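You operate a simulated robot arm through the tools that you are given. There is no shell and no other tool. Be economical: measure what you need, move in short steps, check, and stop when the job is done.

The job below is to be done with a simulated robot arm. You get a single attempt, and the scene is never put back.

## Task
Store the pink bead pot in the label bay of the studs organiser.
Fine: free the latch, lift the lid, and shut and latch it after; the other pot stays. Set down upright: what you pick out.

It is judged by the outcome, as a careful person would: the job done as asked, and still so three seconds after it is handed in. It fails if anything else is knocked over, pushed out of place, dropped, spilled or broken. A push-on lid holds only when it is set on centred and level and pressed home; a screw cap is set on level and turned clockwise until tight.

## Robot
A 7-joint arm with a two-finger parallel gripper, fixed in place. Base frame: the origin is at the foot of the arm, x ahead of it, y to its left, z up. Units: mm, degrees, N and s.
With the tool pointing down near the work surface it reaches from about 360 to 780 mm from the base axis. Its first joint turns from -166.0 to 166.0 degrees. Payload 3.91 kg.
The TCP is the grasp point between the finger pads, 30 mm short of the fingertips. In the tool frame z runs along the fingers and y along their closing line. Largest opening 110 mm; finger width 20, thickness 10; the body of the gripper, 48 by 112 mm, starts 55 mm behind the TCP.
Orientation is that of the tool frame in the base frame, as a unit quaternion [x, y, z, w]. With the fingers straight down and closing along the base's y, the tool's x points along the base's -x, its y along +y and its z along -z.

## Interface
- The arm moves only by the tool play_rows. Its argument "moves" is a list of rows, each an object of numbers (a shift or turn left out is 0, a gripper value left out holds the last): "dx", "dy", "dz": the shift along the tool's x, y, z in units of 20 mm (1.0 is 20 mm); "wx", "wy", "wz": the turn, a rotation vector about the tool's x, y, z in units of 6 degrees (1.0 is 6 degrees); "grip": the opening, from 0 (shut) to 1 (fully open). In form: [{"dx": .., "dy": .., "dz": .., "wx": .., "wy": .., "wz": .., "grip": ..}, ...]. A call has 1 to 10 rows; each row shifts and turns the commanded pose from where the row before left it, along the tool's axes as they then stand. A call with a number of a shift or a turn outside -1 to 1 is refused whole. A row lasts 0.2 s, in which the tool goes at most 50 mm and 8.6 degrees; a call with a longer step from one row to the next is refused whole, and so is a gripper value outside its range. A pose out of reach is approached as far as the arm can. The call stops where the force on the tool passes 40 N (or 10 N more than at its start, if that is more) or the arm is blocked; 0.2 s more then pass. The fingers move at their own pace (about 153 mm/s each) and stop on an object; they squeeze with about 43 N. The grip force told is the motor's: it shows also when the fingers shut on nothing. Time passes only in rows, and 0.2 s behind the last, so rows that do not move let the fingers close. It gives the time, the measured TCP pose, the force on the tool (base axes), the opening and the grip force at its end, in the units of the frame above (readings bear some noise), with the torque about the TCP (base axes, N m) and any sound that the robot's microphone picked up.
- Cameras (640 x 400 px; columns grow to the right, rows downward): "scene" is fixed at [220.8, -499.3, 1637.9]; the picture's right is [0.93, -0.36, 0.00], its down [-0.21, -0.54, -0.82] and it looks along [0.30, 0.76, -0.57] (base axes); focal length 302 px, centre (320, 200). "wrist" rides on the gripper at [77, 7, -114] in the tool frame; the picture's right is [-0.09, 1.00, 0.00], its down [-0.80, -0.07, -0.59] and it looks along [-0.59, -0.05, 0.80] (tool axes); focal length 270 px, centre (320, 200). There is no depth. A picture from a camera that has moved, and an enlarged one, comes with that camera's place and axes in the base frame and with its lens.
- grab_frame(camera): a new picture of that camera. No time passes.
- move_column(by): slides the trunk up (or, below 0, down) by that many mm; the arm rides with it, the base frame stays. It gives what a move gives, with no picture.
- enlarge(camera, box): a new picture of the part [left, top, right, bottom] of that camera's present view, enlarged. No time passes.
- close_job(): hands the job in; it is judged then, once.

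Work in short steps. Places have to be worked out from the pictures, the camera data and where the tool is seen: move nearer, look again, correct. Check each grasp and each placing, and mend what went wrong. You have 120 turns and 84 pictures in all, those below and enlarged ones among them. Open the gripper and draw the arm clear of the work before you hand the job in, unless the task says otherwise; then end with one line.

The tools are called after ">>>" as a command line: name --argument value ..., lists and objects as JSON in quotes. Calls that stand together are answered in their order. play_rows: Moves the arm, as the interface text tells. Its arguments: {"type":"object","properties":{"moves":{"type":"array"}},"required":["moves"]} The other tools are called the same way: move_column (by) slides the trunk up or down; grab_frame (camera) takes a picture; enlarge (camera, box) takes an enlarged picture of a part of a camera's view; close_job () hands the job in.

At the start:

```text
t: 0.0
ee_pos: [407.9, 165.1, 1342.5]
ee_rot: [0.0, 1.0, 0.0, 0.0]
ft_force: [0.7, -0.3, 0.8]
ft_torque: [-0.01, -0.06, -0.02]
gripper_width: 109.9
gripper_force: 0.0
trunk travel left (down, up): [-575.0, 35.0]
```

scene: 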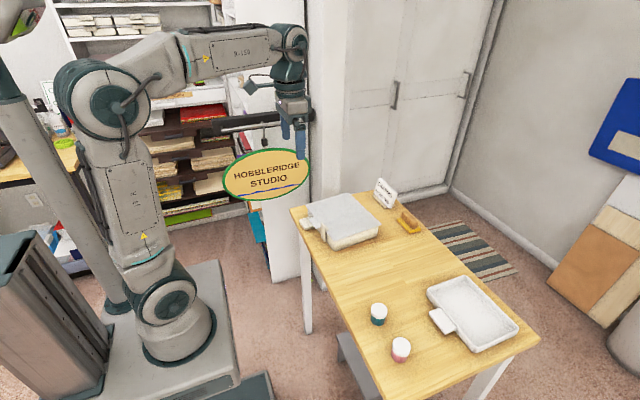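
wrist: 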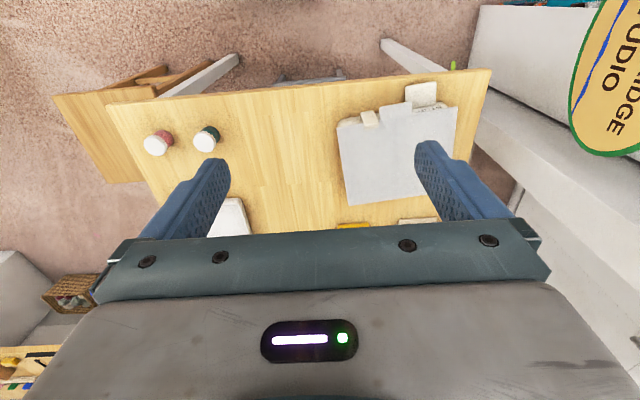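

I start with enlarged views of the table to identify the organiser, labels and pots.

>>> enlarge --camera "scene" --box '[280, 160, 440, 260]'

>>> enlarge --camera "scene" --box '[350, 260, 542, 380]'

>>> enlarge --camera "wrist" --box '[320, 60, 512, 180]'

```text
4.00 times, centred on (360, 210) of scene
camera zoom: at [220.8, -499.3, 1637.9], right [0.93, -0.36, 0.0], down [-0.21, -0.54, -0.82], along [0.3, 0.76, -0.57], focal length 1208 px, centre (160, 160)
```

zoom: 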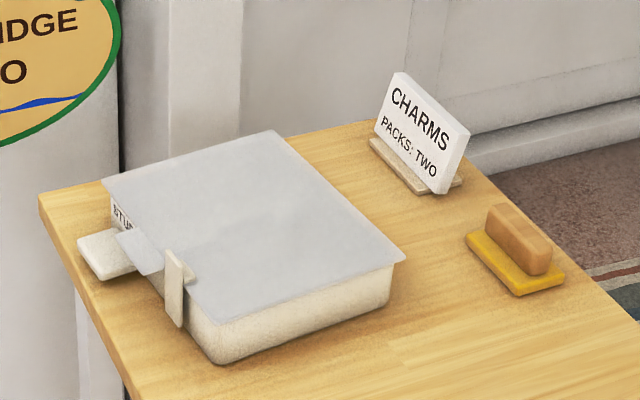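

```text
3.33 times, centred on (446, 320) of scene
camera zoom: at [220.8, -499.3, 1637.9], right [0.93, -0.36, 0.0], down [-0.21, -0.54, -0.82], along [0.3, 0.76, -0.57], focal length 1007 px, centre (-100, -200)
```

zoom: 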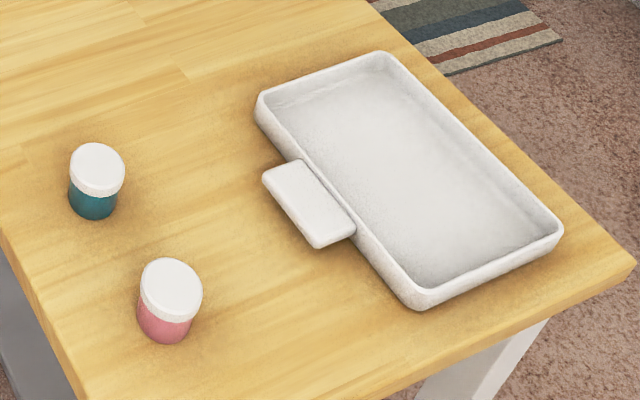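

```text
3.33 times, centred on (416, 120) of wrist
camera zoom: at [331.1, 172.4, 1456.7], right [0.09, 1.0, 0.0], down [0.8, -0.07, 0.59], along [0.59, -0.05, -0.8], focal length 901 px, centre (0, 467)
```

zoom: 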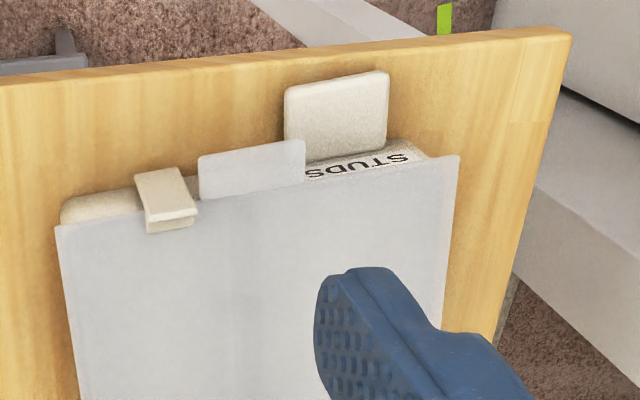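

The table top seems to be at z≈880–890, with the organiser lid spanning x≈525–745, y≈190–460 at z≈925. The latch, lid tab and handle are on the robot side. I lower the trunk part way and look again.

>>> move_column --by -200

>>> grab_frame --camera "wrist"

```text
t: 2.2
ee_pos: [408.0, 163.7, 1142.0]
ee_rot: [0.001, 1.0, 0.0, 0.0]
ft_force: [-0.3, 0.0, -0.2]
ft_torque: [0.01, -0.04, 0.0]
gripper_width: 110.1
gripper_force: 0.2
trunk travel left (down, up): [-375.0, 235.0]
```

```text
78 pictures are left
camera wrist: at [331.1, 172.4, 1256.8], right [0.09, 1.0, 0.0], down [0.8, -0.07, 0.59], along [0.59, -0.05, -0.8], focal length 270 px, centre (320, 200)
```

wrist: 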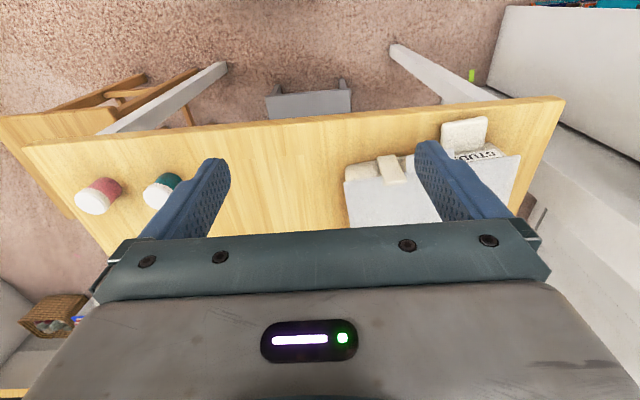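

I shift left so that the organiser front sits between the fingers, then enlarge.

>>> play_rows --moves '[{"dy": 1, "dx": 0.5}, {"dy": 1, "dx": 0.5}, {"dy": 1, "dx": 0.5}, {"dy": 1}, {"dy": 1}, {"dy": 1, "dz": 0.5}, {"dz": 1}, {"dz": 1}]'

>>> grab_frame --camera "wrist"

>>> enlarge --camera "wrist" --box '[200, 90, 456, 250]'

```text
t: 4.0
ee_pos: [377.9, 285.2, 1092.3]
ee_rot: [0.0, 1.0, 0.0, 0.0]
ft_force: [0.5, -1.0, 0.8]
ft_torque: [-0.01, 0.01, -0.03]
gripper_width: 110.0
gripper_force: 0.1
trunk travel left (down, up): [-375.0, 235.0]
```

```text
77 pictures are left
camera wrist: at [300.8, 292.2, 1206.0], right [0.09, 1.0, 0.0], down [0.8, -0.07, 0.59], along [0.59, -0.05, -0.8], focal length 270 px, centre (320, 200)
```

wrist: 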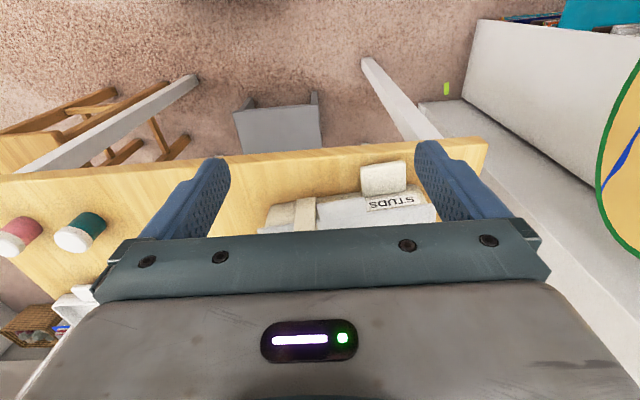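

```text
2.50 times, centred on (328, 170) of wrist
camera zoom: at [300.8, 292.2, 1206.0], right [0.09, 1.0, 0.0], down [0.8, -0.07, 0.59], along [0.59, -0.05, -0.8], focal length 676 px, centre (300, 275)
```

zoom: 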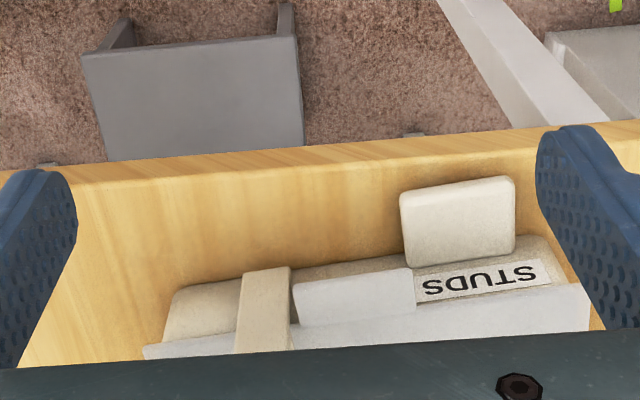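

I enlarge the latch in the scene view to understand how it works.

>>> enlarge --camera "scene" --box '[296, 205, 344, 253]'

>>> enlarge --camera "wrist" --box '[250, 170, 350, 235]'

```text
8.33 times, centred on (320, 229) of scene
camera zoom: at [220.8, -499.3, 1637.9], right [0.93, -0.36, 0.0], down [-0.21, -0.54, -0.82], along [0.3, 0.76, -0.57], focal length 2518 px, centre (320, -42)
```

zoom: 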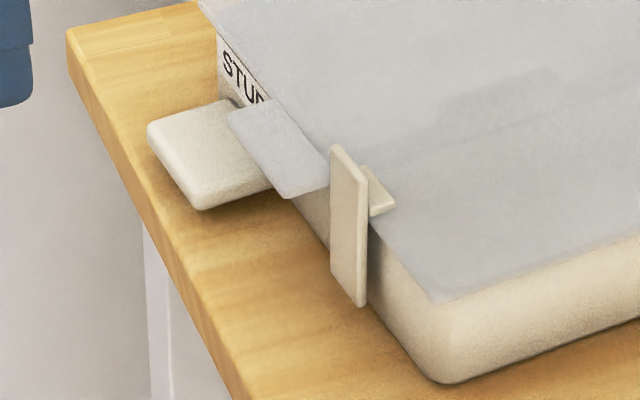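

```text
6.15 times, centred on (300, 202) of wrist
camera zoom: at [300.8, 292.2, 1206.0], right [0.09, 1.0, 0.0], down [0.8, -0.07, 0.59], along [0.59, -0.05, -0.8], focal length 1663 px, centre (443, 185)
```

zoom: 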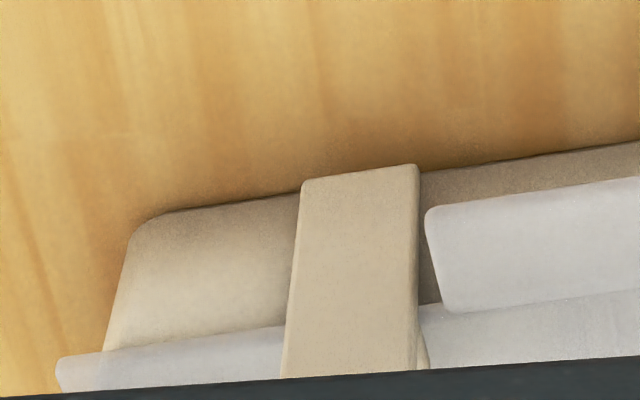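

The latch is a front plate that stands about 20 mm above the lid with a hook over the lid edge, so pulling its top towards the robot should free it. I hover near it for a closer look.

>>> play_rows --moves '[{"dx": -1, "dz": 0.3}, {"dx": -1, "dz": 0.3}, {"dx": -1, "dz": 0.3}, {"dx": -1, "dz": 0.3}, {"dx": -1, "dy": -0.5, "dz": 0.3}, {"dx": -0.5, "dy": -0.7, "dz": 0.5}, {"dz": 0.5}, {}]'

>>> grab_frame --camera "wrist"

>>> grab_frame --camera "scene"

```text
t: 5.8
ee_pos: [487.7, 260.8, 1043.0]
ee_rot: [0.0, 1.0, 0.0, 0.001]
ft_force: [-0.8, 0.0, -0.3]
ft_torque: [0.01, 0.0, -0.01]
gripper_width: 110.0
gripper_force: 0.0
trunk travel left (down, up): [-375.0, 235.0]
```

```text
73 pictures are left
camera wrist: at [411.4, 268.1, 1157.0], right [0.09, 1.0, 0.0], down [0.8, -0.07, 0.59], along [0.59, -0.05, -0.8], focal length 270 px, centre (320, 200)
```

wrist: 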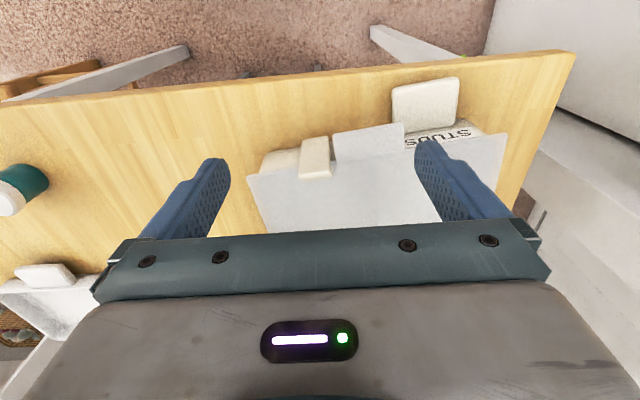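

```text
72 pictures are left
```

scene: 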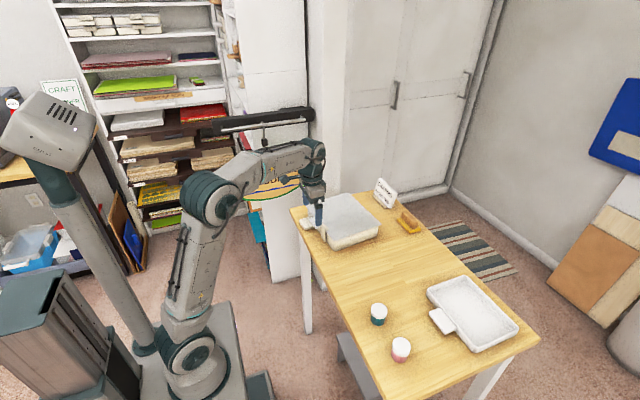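

>>> enlarge --camera "wrist" --box '[240, 70, 480, 220]'

```text
2.67 times, centred on (360, 145) of wrist
camera zoom: at [411.4, 268.1, 1157.0], right [0.09, 1.0, 0.0], down [0.8, -0.07, 0.59], along [0.59, -0.05, -0.8], focal length 721 px, centre (213, 347)
```

zoom: 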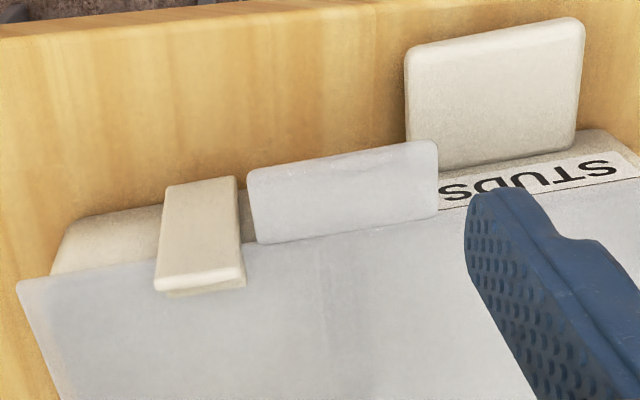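

Triangulation gives a lid surface at z≈943, with the latch plate top at ≈(527,254,969). The tab spans x≈500–524, y≈272–330. I close the gripper and hover just behind the latch plate.

>>> play_rows --moves '[{"grip": 0, "dx": -1}, {"dx": -1, "dy": -0.35}, {"dx": -1.0}, {"dx": -0.3, "dz": 0.5}, {"dz": 0.5}, {"dz": 0.5}, {}]'

>>> grab_frame --camera "wrist"

>>> enlarge --camera "scene" --box '[288, 190, 352, 250]'

```text
t: 7.4
ee_pos: [555.8, 254.3, 1011.8]
ee_rot: [0.0, 1.0, 0.0, 0.0]
ft_force: [-0.1, 0.0, 0.1]
ft_torque: [0.02, 0.01, 0.01]
gripper_width: 0.0
gripper_force: 37.6
trunk travel left (down, up): [-375.0, 235.0]
```

```text
70 pictures are left
camera wrist: at [477.7, 261.7, 1126.4], right [0.09, 1.0, 0.0], down [0.8, -0.07, 0.59], along [0.59, -0.05, -0.8], focal length 270 px, centre (320, 200)
```

wrist: 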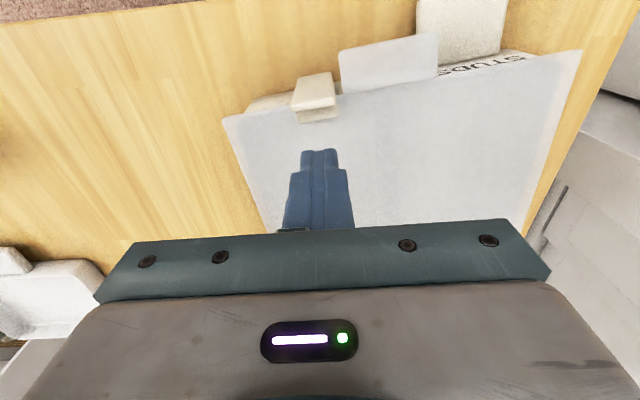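

```text
6.67 times, centred on (320, 220) of scene
camera zoom: at [220.8, -499.3, 1637.9], right [0.93, -0.36, 0.0], down [-0.21, -0.54, -0.82], along [0.3, 0.76, -0.57], focal length 2014 px, centre (320, 67)
```

zoom: 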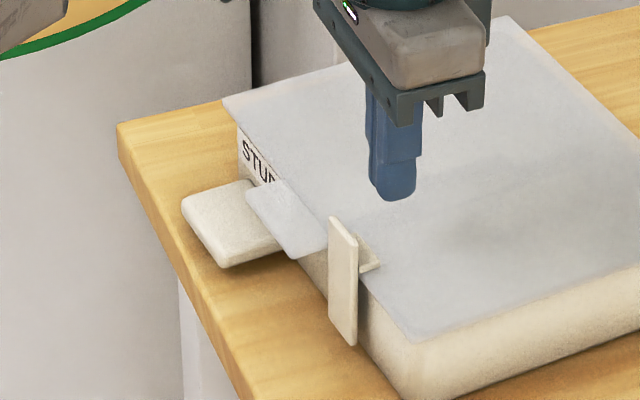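

Plate top is confirmed at ≈(526,254,969). I lower the fingertips to z≈958 (above the hook, beside the plate) and start pushing towards the robot.

>>> play_rows --moves '[{"dz": 0.6}, {"dz": 0.6}, {"dx": 0.5}, {"dx": 0.5}, {"dx": 0.5}]'

>>> grab_frame --camera "wrist"

```text
t: 8.6
ee_pos: [523.5, 254.9, 987.6]
ee_rot: [0.0, 1.0, 0.0, 0.0]
ft_force: [0.6, -0.9, 0.0]
ft_torque: [0.02, 0.0, 0.01]
gripper_width: 0.0
gripper_force: 37.8
trunk travel left (down, up): [-375.0, 235.0]
```

```text
68 pictures are left
camera wrist: at [446.1, 261.6, 1101.8], right [0.09, 1.0, 0.0], down [0.8, -0.07, 0.59], along [0.59, -0.05, -0.8], focal length 270 px, centre (320, 200)
```

wrist: 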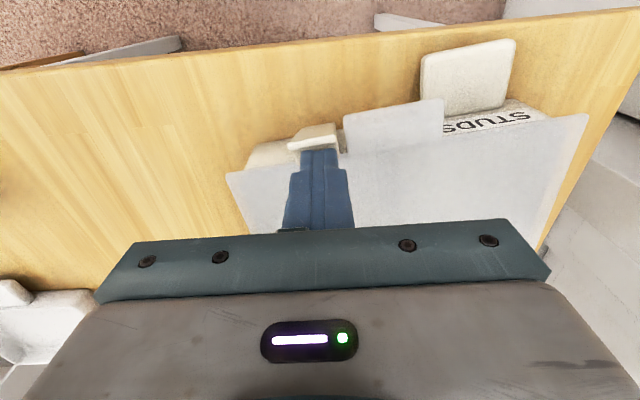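

The plate is tilting with negligible force. I continue pushing back and slightly down along its arc.

>>> play_rows --moves '[{"dx": 0.5}, {"dx": 0.5, "dz": 0.2}, {"dx": 0.5, "dz": 0.3}, {"dx": 0.5, "dz": 0.4}]'

>>> grab_frame --camera "wrist"

>>> enlarge --camera "scene" --box '[288, 190, 352, 250]'

```text
t: 9.6
ee_pos: [482.8, 253.4, 970.3]
ee_rot: [0.0, 1.0, 0.0, 0.0]
ft_force: [-0.1, -0.3, 0.8]
ft_torque: [0.0, -0.01, 0.0]
gripper_width: 0.0
gripper_force: 37.9
trunk travel left (down, up): [-375.0, 235.0]
```

```text
67 pictures are left
camera wrist: at [406.2, 261.1, 1084.4], right [0.09, 1.0, 0.0], down [0.8, -0.07, 0.59], along [0.59, -0.05, -0.8], focal length 270 px, centre (320, 200)
```

wrist: 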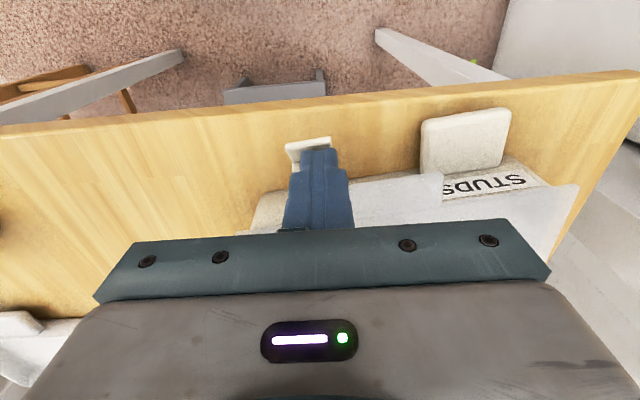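

```text
6.67 times, centred on (320, 220) of scene
camera zoom: at [220.8, -499.3, 1637.9], right [0.93, -0.36, 0.0], down [-0.21, -0.54, -0.82], along [0.3, 0.76, -0.57], focal length 2014 px, centre (320, 67)
```

zoom: 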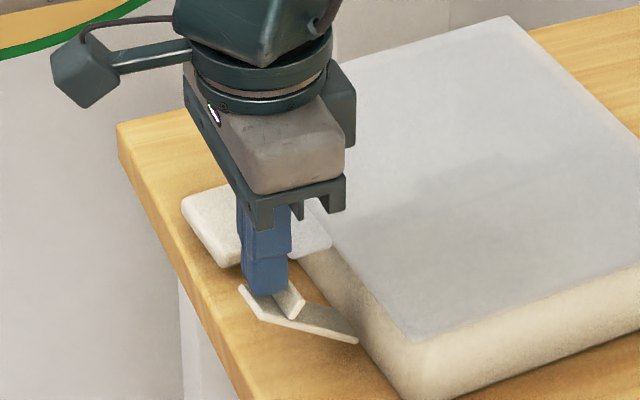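

The latch is swung well out. I rise and see whether it stays.

>>> play_rows --moves '[{"dz": -1}, {"dz": -1}, {"dz": -1}]'

>>> enlarge --camera "wrist" --box '[240, 40, 560, 240]'

>>> enlarge --camera "scene" --box '[288, 190, 352, 250]'

```text
t: 10.4
ee_pos: [481.8, 254.1, 1030.6]
ee_rot: [-0.001, 1.0, 0.0, 0.001]
ft_force: [-0.4, 0.5, 0.7]
ft_torque: [0.03, -0.01, -0.01]
gripper_width: 0.2
gripper_force: 37.8
trunk travel left (down, up): [-375.0, 235.0]
```

```text
2.00 times, centred on (400, 140) of wrist
camera zoom: at [405.8, 261.4, 1144.5], right [0.09, 1.0, 0.0], down [0.8, -0.07, 0.59], along [0.59, -0.05, -0.8], focal length 541 px, centre (160, 320)
```

zoom: 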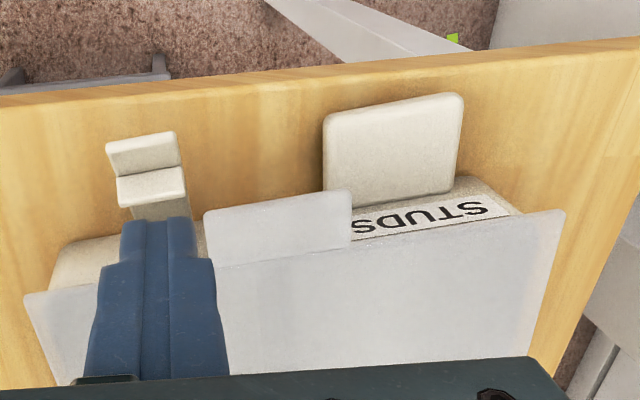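

```text
6.67 times, centred on (320, 220) of scene
camera zoom: at [220.8, -499.3, 1637.9], right [0.93, -0.36, 0.0], down [-0.21, -0.54, -0.82], along [0.3, 0.76, -0.57], focal length 2014 px, centre (320, 67)
```

zoom: 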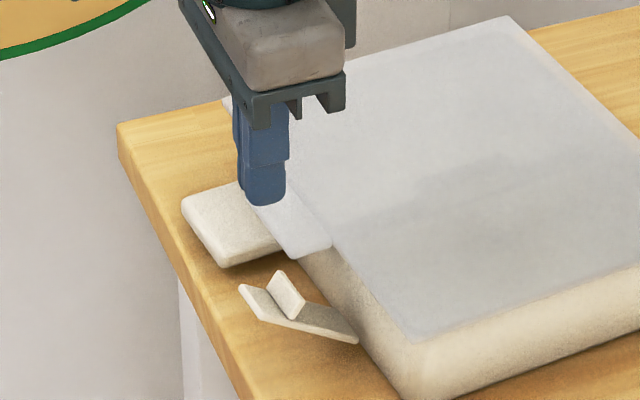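

The latch stays open. Next I back off and pitch the tool forward by about 48° so that the closed fingertips can go under the lid tab.

>>> play_rows --moves '[{"dx": 1, "dy": 1}, {"dx": 1, "dy": 1}, {"wy": -1, "dy": 0.3}, {"wy": -1}, {"wy": -1}, {"wy": -1}, {"wy": -1}, {"wy": -1}, {"wy": -1}, {"wy": -1}]'

>>> grab_frame --camera "wrist"

>>> grab_frame --camera "scene"

```text
t: 12.6
ee_pos: [443.1, 300.7, 1030.4]
ee_rot: [0.0, 0.913, 0.0, 0.407]
ft_force: [1.2, -0.1, 0.5]
ft_torque: [0.01, 0.01, 0.01]
gripper_width: 0.0
gripper_force: 37.8
trunk travel left (down, up): [-375.0, 235.0]
```

```text
63 pictures are left
camera wrist: at [307.4, 307.8, 1049.6], right [0.06, 1.0, 0.07], down [0.09, -0.07, 0.99], along [0.99, -0.05, -0.1], focal length 270 px, centre (320, 200)
```

wrist: 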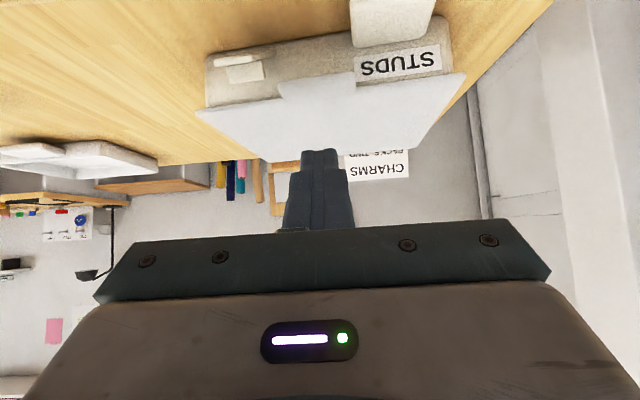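

```text
62 pictures are left
```

scene: 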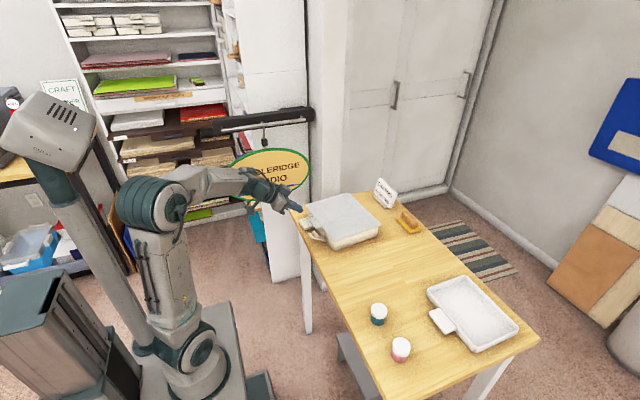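

Geometry: tool z=(0.743,0,−0.669), tool x=(−0.669,0,−0.743). I go straight down 88 mm in front of the tab, between the handle and the open latch.

>>> play_rows --moves '[{"dz": 0.59, "dx": 0.654}, {"dz": 0.59, "dx": 0.654}, {"dz": 0.59, "dx": 0.654}, {"dz": 0.59, "dx": 0.654}, {"dz": 0.59, "dx": 0.654}, {}]'

>>> grab_frame --camera "wrist"

>>> enlarge --camera "scene" --box '[272, 180, 352, 250]'

```text
t: 14.0
ee_pos: [443.8, 300.7, 942.4]
ee_rot: [-0.001, 0.914, 0.0, 0.407]
ft_force: [0.6, -1.1, -1.0]
ft_torque: [0.01, 0.0, 0.0]
gripper_width: 0.1
gripper_force: 37.6
trunk travel left (down, up): [-375.0, 235.0]
```

```text
61 pictures are left
camera wrist: at [307.9, 308.5, 961.1], right [0.06, 1.0, 0.07], down [0.09, -0.07, 0.99], along [0.99, -0.05, -0.1], focal length 270 px, centre (320, 200)
```

wrist: 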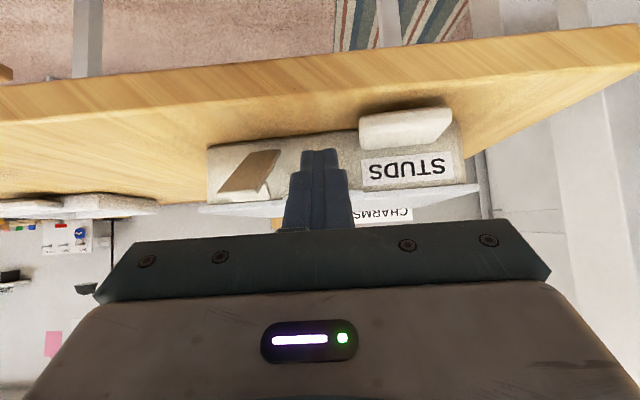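

```text
5.71 times, centred on (312, 215) of scene
camera zoom: at [220.8, -499.3, 1637.9], right [0.93, -0.36, 0.0], down [-0.21, -0.54, -0.82], along [0.3, 0.76, -0.57], focal length 1726 px, centre (366, 114)
```

zoom: 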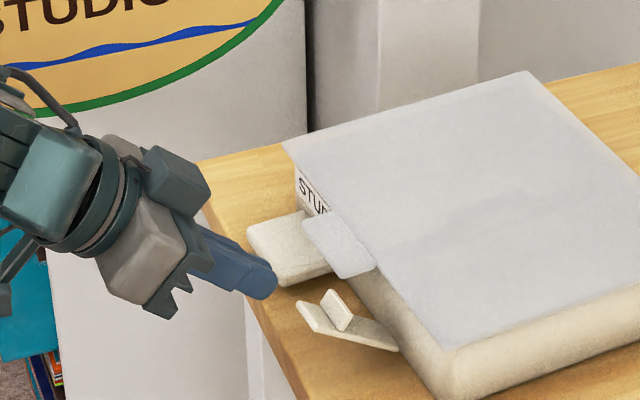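

The fingertips are clear and below lid level (lid ≈940, table ≈897). I advance 40 mm under the tab.

>>> play_rows --moves '[{"dz": 0.495, "dx": -0.447}, {"dz": 0.495, "dx": -0.447}, {"dz": 0.495, "dx": -0.447}, {}]'

>>> enlarge --camera "scene" --box '[272, 180, 352, 250]'

```text
t: 15.0
ee_pos: [483.8, 300.9, 942.0]
ee_rot: [-0.001, 0.914, 0.001, 0.407]
ft_force: [-1.5, 0.2, -0.4]
ft_torque: [0.01, 0.01, 0.03]
gripper_width: 0.3
gripper_force: 37.9
trunk travel left (down, up): [-375.0, 235.0]
```

```text
5.71 times, centred on (312, 215) of scene
camera zoom: at [220.8, -499.3, 1637.9], right [0.93, -0.36, 0.0], down [-0.21, -0.54, -0.82], along [0.3, 0.76, -0.57], focal length 1726 px, centre (366, 114)
```

zoom: 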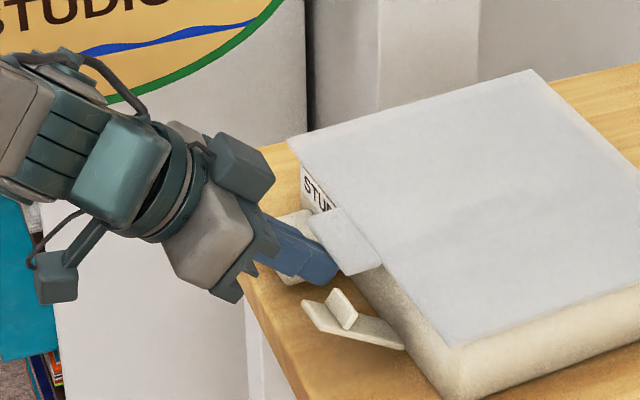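

The image hints at contact with the tab (the organiser shifted perhaps 2–3 mm), so I now lift straight up gently.

>>> play_rows --moves '[{"dz": -0.33, "dx": -0.37}, {"dz": -0.33, "dx": -0.37}, {"dz": -0.45, "dx": -0.7}]'

>>> enlarge --camera "scene" --box '[272, 180, 352, 250]'

```text
t: 15.8
ee_pos: [485.9, 300.2, 980.5]
ee_rot: [0.0, 0.913, 0.001, 0.407]
ft_force: [0.0, 0.8, 0.5]
ft_torque: [-0.03, 0.0, -0.02]
gripper_width: 0.1
gripper_force: 37.7
trunk travel left (down, up): [-375.0, 235.0]
```

```text
5.71 times, centred on (312, 215) of scene
camera zoom: at [220.8, -499.3, 1637.9], right [0.93, -0.36, 0.0], down [-0.21, -0.54, -0.82], along [0.3, 0.76, -0.57], focal length 1726 px, centre (366, 114)
```

zoom: 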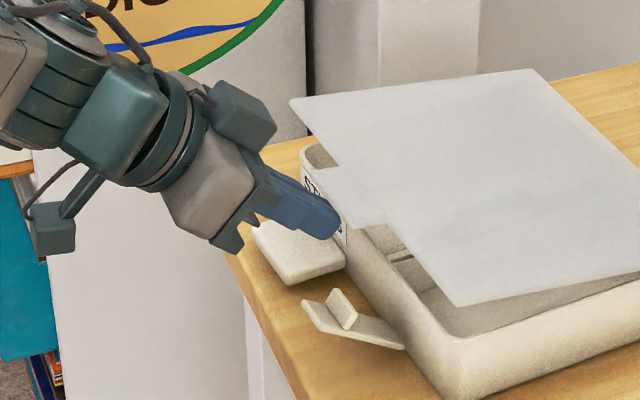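

The lid rises cleanly. I continue along the arc, moving forward as it goes up.

>>> play_rows --moves '[{"dz": -0.56, "dx": -0.843}, {"dz": -0.483, "dx": -0.91}, {"dz": -0.376, "dx": -0.94}, {"dz": -0.234, "dx": -0.933}, {"dz": -0.127, "dx": -0.962}]'

>>> enlarge --camera "scene" --box '[260, 140, 388, 250]'

```text
t: 17.0
ee_pos: [522.8, 298.9, 1071.0]
ee_rot: [0.0, 0.913, 0.0, 0.407]
ft_force: [0.2, -0.7, -0.2]
ft_torque: [0.01, -0.01, -0.02]
gripper_width: 0.1
gripper_force: 37.4
trunk travel left (down, up): [-375.0, 235.0]
```

```text
3.64 times, centred on (324, 195) of scene
camera zoom: at [220.8, -499.3, 1637.9], right [0.93, -0.36, 0.0], down [-0.21, -0.54, -0.82], along [0.3, 0.76, -0.57], focal length 1099 px, centre (306, 218)
```

zoom: 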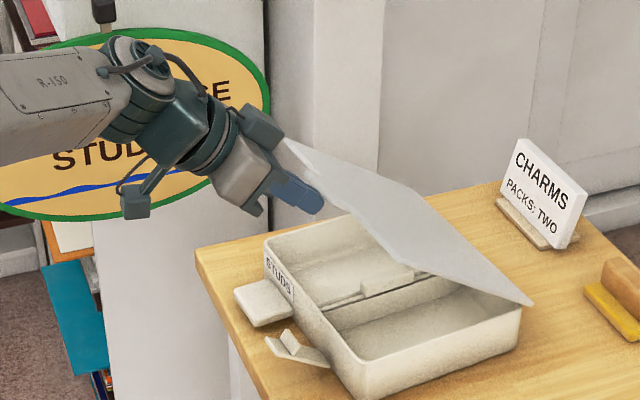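

The lid is at ≈35°. I continue up and forward.

>>> play_rows --moves '[{"dz": 0.015, "dx": -0.955}, {"dz": 0.156, "dx": -0.947}, {"dz": 0.26, "dx": -0.907}, {"dz": 0.364, "dx": -0.866}, {"dz": 0.468, "dx": -0.825}, {"dz": 0.535, "dx": -0.75}]'

>>> enlarge --camera "scene" --box '[260, 140, 388, 250]'

```text
t: 18.4
ee_pos: [620.1, 299.3, 1125.1]
ee_rot: [0.0, 0.914, -0.001, 0.406]
ft_force: [0.3, 0.5, 0.3]
ft_torque: [0.03, 0.03, -0.02]
gripper_width: 0.0
gripper_force: 38.5
trunk travel left (down, up): [-375.0, 235.0]
```

```text
3.64 times, centred on (324, 195) of scene
camera zoom: at [220.8, -499.3, 1637.9], right [0.93, -0.36, 0.0], down [-0.21, -0.54, -0.82], along [0.3, 0.76, -0.57], focal length 1099 px, centre (306, 218)
```

zoom: 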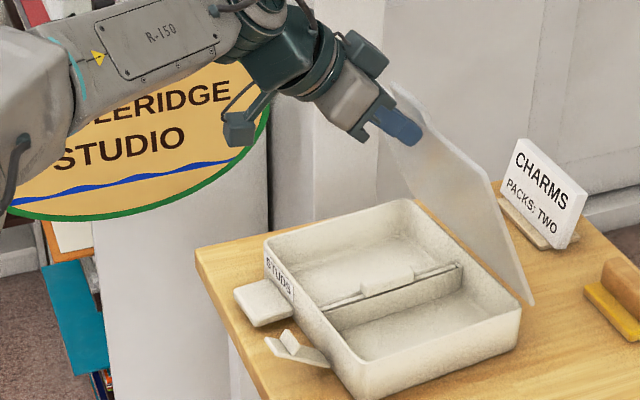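

I push the lid on forward past vertical.

>>> play_rows --moves '[{"dz": 0.669, "dx": -0.602}, {"dz": 0.669, "dx": -0.602}, {"dz": 0.669, "dx": -0.602}, {"dz": 0.669, "dx": -0.602}, {"dz": 0.5, "dx": -0.45}]'

>>> enlarge --camera "scene" --box '[276, 140, 404, 250]'

```text
t: 19.6
ee_pos: [704.8, 300.0, 1123.1]
ee_rot: [0.0, 0.914, -0.001, 0.406]
ft_force: [0.6, 0.2, 0.7]
ft_torque: [-0.01, -0.01, -0.02]
gripper_width: 0.0
gripper_force: 37.6
trunk travel left (down, up): [-375.0, 235.0]
```

```text
3.64 times, centred on (340, 195) of scene
camera zoom: at [220.8, -499.3, 1637.9], right [0.93, -0.36, 0.0], down [-0.21, -0.54, -0.82], along [0.3, 0.76, -0.57], focal length 1099 px, centre (247, 218)
```

zoom: 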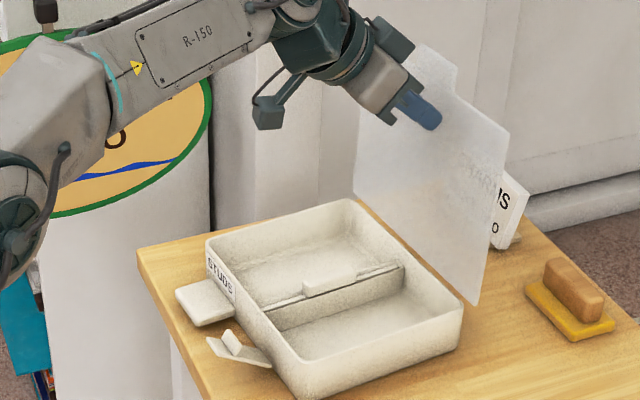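

>>> play_rows --moves '[{"dz": 0.45, "dx": -0.4}, {"dz": 0.45, "dx": -0.4}, {}]'

>>> enlarge --camera "scene" --box '[276, 140, 404, 250]'

```text
t: 20.4
ee_pos: [729.0, 299.4, 1123.1]
ee_rot: [0.001, 0.914, -0.001, 0.406]
ft_force: [0.4, 0.6, 0.1]
ft_torque: [0.01, 0.02, -0.03]
gripper_width: 0.1
gripper_force: 38.2
trunk travel left (down, up): [-375.0, 235.0]
```

```text
3.64 times, centred on (340, 195) of scene
camera zoom: at [220.8, -499.3, 1637.9], right [0.93, -0.36, 0.0], down [-0.21, -0.54, -0.82], along [0.3, 0.76, -0.57], focal length 1099 px, centre (247, 218)
```

zoom: 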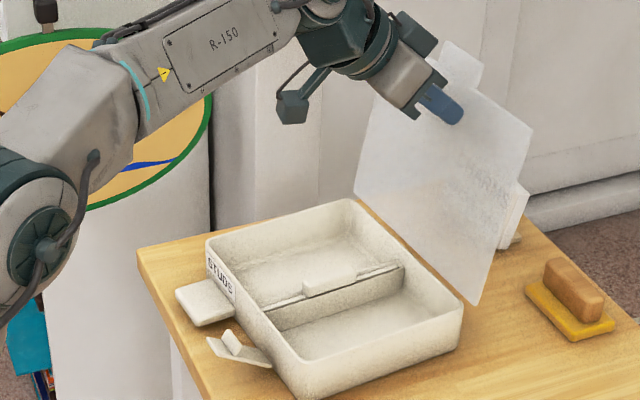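

The lid is past vertical. I withdraw and check that it stays.

>>> play_rows --moves '[{"dz": -0.669, "dx": 0.602}, {"dz": -0.669, "dx": 0.602}, {"dz": -0.669, "dx": 0.602}, {"dz": -0.669, "dx": 0.602}, {"dz": -0.669, "dx": 0.602}, {"dz": -0.669, "dx": 0.602}, {"dz": -0.669, "dx": 0.602}, {"dz": -0.669, "dx": 0.602}, {"dz": -0.669, "dx": 0.602}]'

>>> enlarge --camera "scene" --box '[276, 140, 404, 250]'

>>> grab_frame --camera "wrist"

```text
t: 22.4
ee_pos: [566.0, 300.8, 1123.7]
ee_rot: [-0.001, 0.914, 0.0, 0.406]
ft_force: [0.1, -0.6, 0.3]
ft_torque: [-0.03, 0.03, 0.0]
gripper_width: 0.0
gripper_force: 37.8
trunk travel left (down, up): [-375.0, 235.0]
```

```text
3.64 times, centred on (340, 195) of scene
camera zoom: at [220.8, -499.3, 1637.9], right [0.93, -0.36, 0.0], down [-0.21, -0.54, -0.82], along [0.3, 0.76, -0.57], focal length 1099 px, centre (247, 218)
```

zoom: 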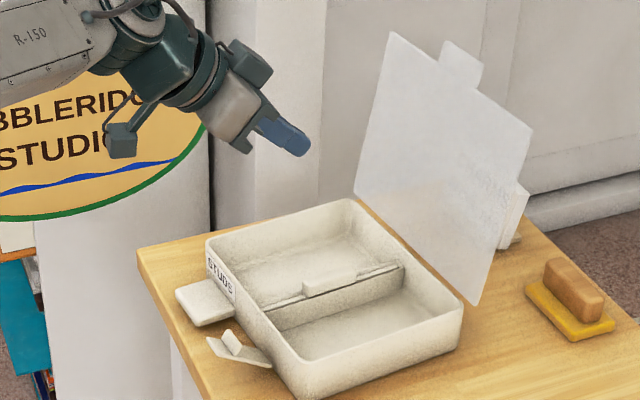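

```text
52 pictures are left
camera wrist: at [430.2, 307.3, 1143.3], right [0.06, 1.0, 0.07], down [0.09, -0.07, 0.99], along [0.99, -0.05, -0.1], focal length 270 px, centre (320, 200)
```

wrist: 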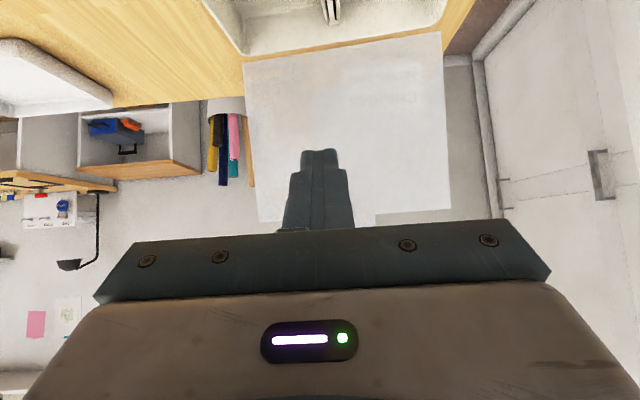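

The lid stays open. I return the tool to vertical and look into the organiser.

>>> play_rows --moves '[{"wy": 1}, {"wy": 1}, {"wy": 1}, {"wy": 1}, {"wy": 1}, {"wy": 1}, {"wy": 1}, {"wy": 1}, {"dx": 1}, {"dx": 1}]'

>>> grab_frame --camera "wrist"

>>> enlarge --camera "scene" --box '[310, 190, 374, 250]'

```text
t: 24.6
ee_pos: [526.9, 298.9, 1122.9]
ee_rot: [0.0, 1.0, 0.0, 0.0]
ft_force: [0.0, 0.1, 0.7]
ft_torque: [0.01, 0.0, 0.01]
gripper_width: 0.0
gripper_force: 38.2
trunk travel left (down, up): [-375.0, 235.0]
```

```text
51 pictures are left
camera wrist: at [449.6, 307.3, 1238.2], right [0.09, 1.0, 0.0], down [0.8, -0.07, 0.59], along [0.59, -0.05, -0.8], focal length 270 px, centre (320, 200)
```

wrist: 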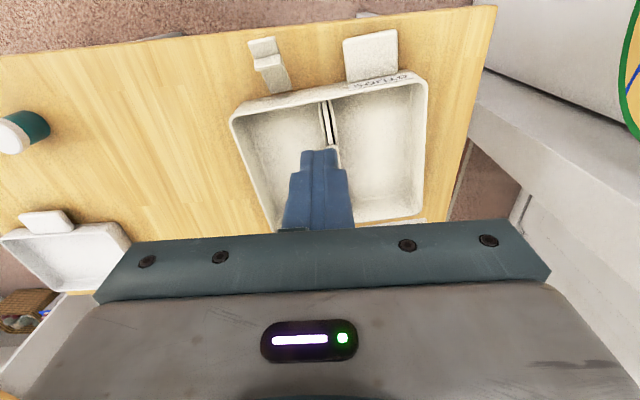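

```text
6.67 times, centred on (342, 220) of scene
camera zoom: at [220.8, -499.3, 1637.9], right [0.93, -0.36, 0.0], down [-0.21, -0.54, -0.82], along [0.3, 0.76, -0.57], focal length 2014 px, centre (173, 67)
```

zoom: 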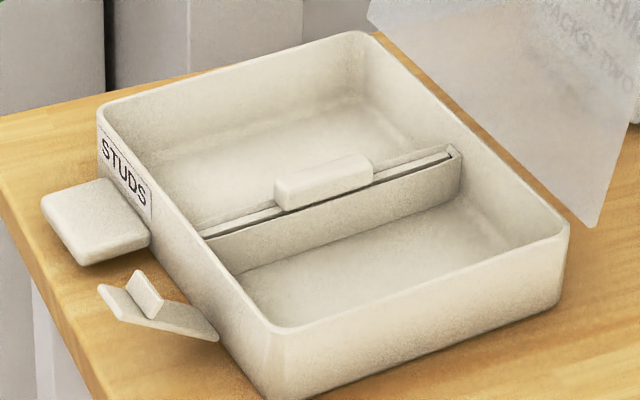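

The label (STUDS) is on the left-hand (higher-y) bay, whose centre is around (615,367). The bay is empty. Now I travel towards the pink pot near (548,−206).

>>> play_rows --moves '[{"dy": -1, "grip": 1}, {"dy": -1}, {"dy": -1}, {"dy": -1}, {"dy": -1}, {"dy": -1}, {"dy": -1}, {"dy": -1}, {"dy": -1}, {"dy": -1}]'

>>> play_rows --moves '[{"dy": -1}, {"dy": -1}, {"dy": -1}, {"dy": -1}, {"dy": -1}, {"dy": -1}, {"dy": -1}, {"dy": -1}, {"dy": -1, "dx": 0.8}, {"dy": -1, "dx": 0.8}]'

>>> play_rows --moves '[{"dy": -1, "dx": 0.5}, {"dy": -1, "dx": 0.5}, {"dy": -1}, {"dy": -1}, {"dz": 0.8}, {"dz": 0.8}, {"dz": 0.8}, {}]'

>>> grab_frame --camera "wrist"

```text
t: 26.8
ee_pos: [526.6, 99.2, 1124.2]
ee_rot: [0.001, 1.0, 0.0, 0.0]
ft_force: [0.4, 1.3, -0.2]
ft_torque: [0.0, 0.03, -0.01]
gripper_width: 110.0
gripper_force: 0.0
trunk travel left (down, up): [-375.0, 235.0]
```

```text
t: 29.0
ee_pos: [493.3, -98.6, 1123.6]
ee_rot: [0.0, 1.0, -0.001, -0.001]
ft_force: [-1.1, 0.9, 0.6]
ft_torque: [-0.01, 0.0, 0.0]
gripper_width: 110.1
gripper_force: 0.1
trunk travel left (down, up): [-375.0, 235.0]
```

```text
t: 30.8
ee_pos: [474.1, -179.0, 1076.9]
ee_rot: [0.0, 1.0, 0.0, 0.0]
ft_force: [0.2, 0.9, 0.0]
ft_torque: [0.03, 0.03, -0.03]
gripper_width: 110.0
gripper_force: 0.1
trunk travel left (down, up): [-375.0, 235.0]
```

```text
49 pictures are left
camera wrist: at [397.7, -172.6, 1190.6], right [0.09, 1.0, 0.0], down [0.8, -0.07, 0.59], along [0.59, -0.05, -0.8], focal length 270 px, centre (320, 200)
```

wrist: 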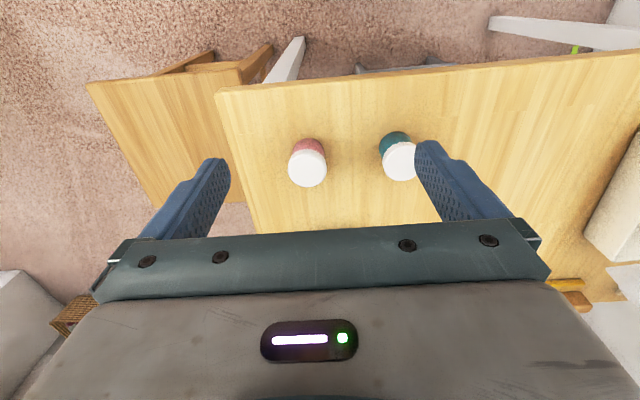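

>>> enlarge --camera "wrist" --box '[260, 110, 420, 210]'

>>> enlarge --camera "scene" --box '[360, 290, 440, 370]'

```text
4.00 times, centred on (340, 160) of wrist
camera zoom: at [397.7, -172.6, 1190.6], right [0.09, 1.0, 0.0], down [0.8, -0.07, 0.59], along [0.59, -0.05, -0.8], focal length 1081 px, centre (240, 360)
```

zoom: 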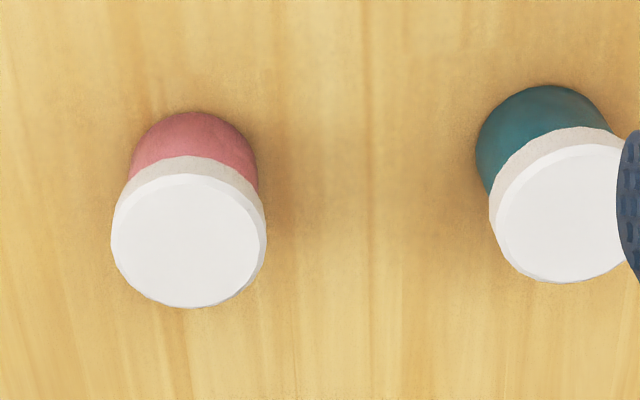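

```text
5.00 times, centred on (400, 330) of scene
camera zoom: at [220.8, -499.3, 1637.9], right [0.93, -0.36, 0.0], down [-0.21, -0.54, -0.82], along [0.3, 0.76, -0.57], focal length 1511 px, centre (-80, -450)
```

zoom: 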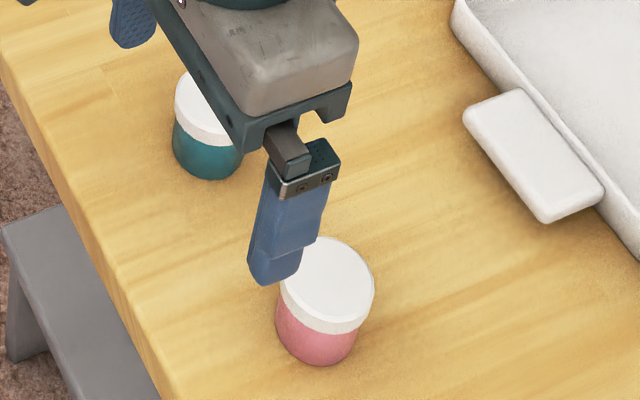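

Pink cap top is at ≈(547,−201,930), diameter 43, with the table ≈886. The teal pot is about 100 mm away. I move above the pink pot with the opening reduced to ~75 mm.

>>> play_rows --moves '[{"dx": -1, "dy": -0.3, "grip": 0.68}, {"dx": -1, "dy": -0.3}, {"dx": -1, "dy": -0.3}, {"dx": -0.65, "dy": -0.2, "dz": 0.8}, {"dz": 0.8}, {"dz": 0.8}, {"dz": 0.8}, {}]'

>>> grab_frame --camera "wrist"

>>> enlarge --camera "scene" --box '[360, 290, 440, 370]'

```text
t: 32.6
ee_pos: [547.2, -203.2, 1011.9]
ee_rot: [-0.001, 1.0, 0.0, 0.0]
ft_force: [0.4, 0.6, 0.6]
ft_torque: [0.01, 0.0, 0.01]
gripper_width: 75.0
gripper_force: 0.1
trunk travel left (down, up): [-375.0, 235.0]
```

```text
46 pictures are left
camera wrist: at [470.7, -194.9, 1125.9], right [0.09, 1.0, 0.0], down [0.8, -0.07, 0.59], along [0.59, -0.05, -0.8], focal length 270 px, centre (320, 200)
```

wrist: 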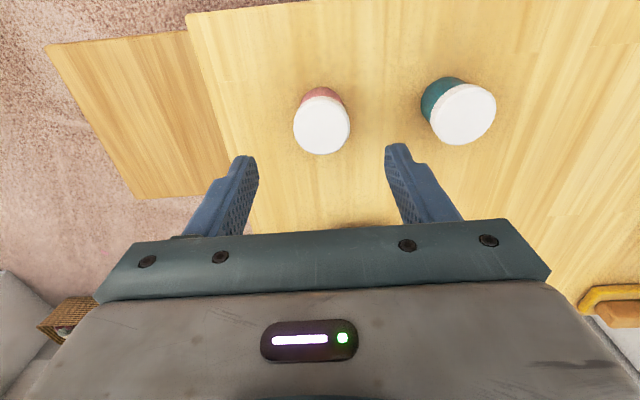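

```text
5.00 times, centred on (400, 330) of scene
camera zoom: at [220.8, -499.3, 1637.9], right [0.93, -0.36, 0.0], down [-0.21, -0.54, -0.82], along [0.3, 0.76, -0.57], focal length 1511 px, centre (-80, -450)
```

zoom: 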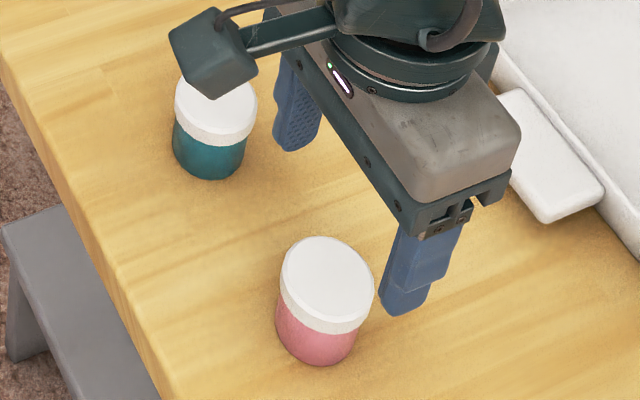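

The cap centre is confirmed at ≈(546,−201). I descend with the pot between the fingers and close.

>>> play_rows --moves '[{"dy": 0.1, "dx": 0.05, "dz": 0.6}, {"dz": 0.7}, {"dz": 0.7}, {"dz": 0.7}, {"dz": 0.7}, {"dz": 0.6}, {"dz": 0.4}, {}]'

>>> grab_frame --camera "wrist"

```text
t: 34.4
ee_pos: [545.9, -199.4, 923.6]
ee_rot: [0.0, 1.0, 0.0, 0.0]
ft_force: [-0.3, 0.0, -0.6]
ft_torque: [-0.02, 0.0, -0.01]
gripper_width: 74.7
gripper_force: 0.1
trunk travel left (down, up): [-375.0, 235.0]
```

```text
44 pictures are left
camera wrist: at [468.8, -192.5, 1038.0], right [0.09, 1.0, 0.0], down [0.8, -0.07, 0.59], along [0.59, -0.05, -0.8], focal length 270 px, centre (320, 200)
```

wrist: 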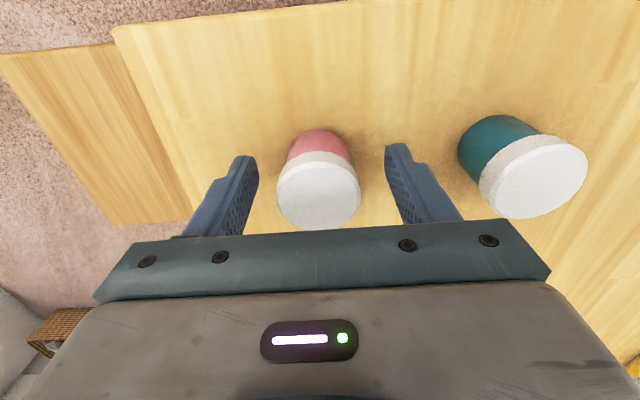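

The pot is centred between the fingers. I close.

>>> play_rows --moves '[{"grip": 0}, {}, {}]'

>>> play_rows --moves '[{"dz": -0.5}, {"dz": -0.5}, {}]'

>>> enlarge --camera "scene" --box '[360, 280, 440, 370]'

```text
t: 35.2
ee_pos: [545.0, -199.7, 923.2]
ee_rot: [0.001, 1.0, 0.001, 0.001]
ft_force: [-0.6, 0.5, -0.5]
ft_torque: [-0.03, 0.03, 0.01]
gripper_width: 39.2
gripper_force: 42.8
trunk travel left (down, up): [-375.0, 235.0]
```

```text
t: 36.0
ee_pos: [545.4, -198.8, 943.8]
ee_rot: [0.001, 1.0, 0.0, 0.001]
ft_force: [0.2, 0.2, -0.1]
ft_torque: [-0.02, 0.0, 0.0]
gripper_width: 38.8
gripper_force: 42.6
trunk travel left (down, up): [-375.0, 235.0]
```

```text
4.44 times, centred on (400, 325) of scene
camera zoom: at [220.8, -499.3, 1637.9], right [0.93, -0.36, 0.0], down [-0.21, -0.54, -0.82], along [0.3, 0.76, -0.57], focal length 1343 px, centre (-36, -356)
```

zoom: 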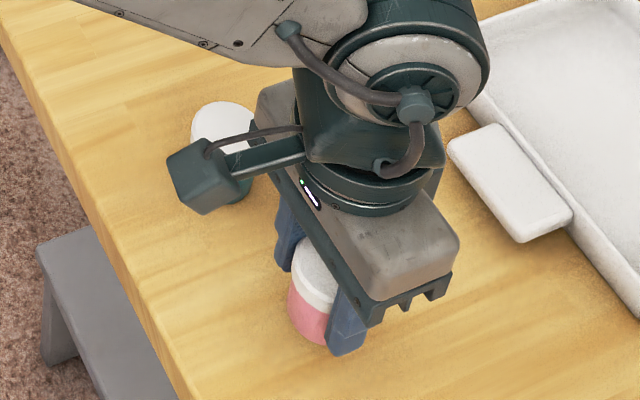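

The grip holds at 39 mm. I lift high and check.

>>> play_rows --moves '[{"dz": -1}, {"dz": -1}, {"dz": -1}, {"dz": -1}, {"dz": -1}, {"dz": -1}]'

>>> grab_frame --camera "wrist"

```text
t: 37.4
ee_pos: [546.8, -201.0, 1063.8]
ee_rot: [0.0, 1.0, 0.0, 0.0]
ft_force: [-0.2, -0.8, 0.1]
ft_torque: [0.02, 0.0, 0.01]
gripper_width: 39.3
gripper_force: 43.1
trunk travel left (down, up): [-375.0, 235.0]
```

```text
42 pictures are left
camera wrist: at [469.4, -193.6, 1178.8], right [0.09, 1.0, 0.0], down [0.8, -0.07, 0.59], along [0.59, -0.05, -0.8], focal length 270 px, centre (320, 200)
```

wrist: 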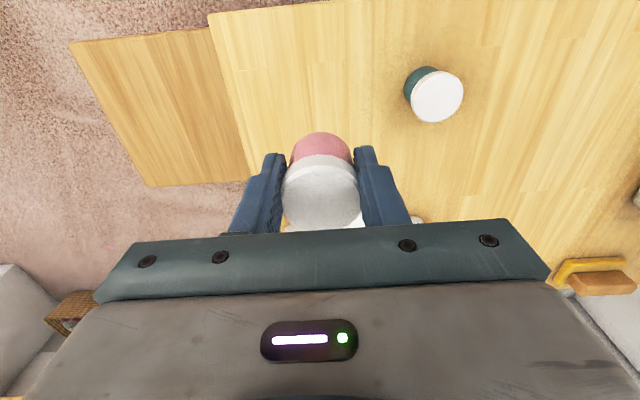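

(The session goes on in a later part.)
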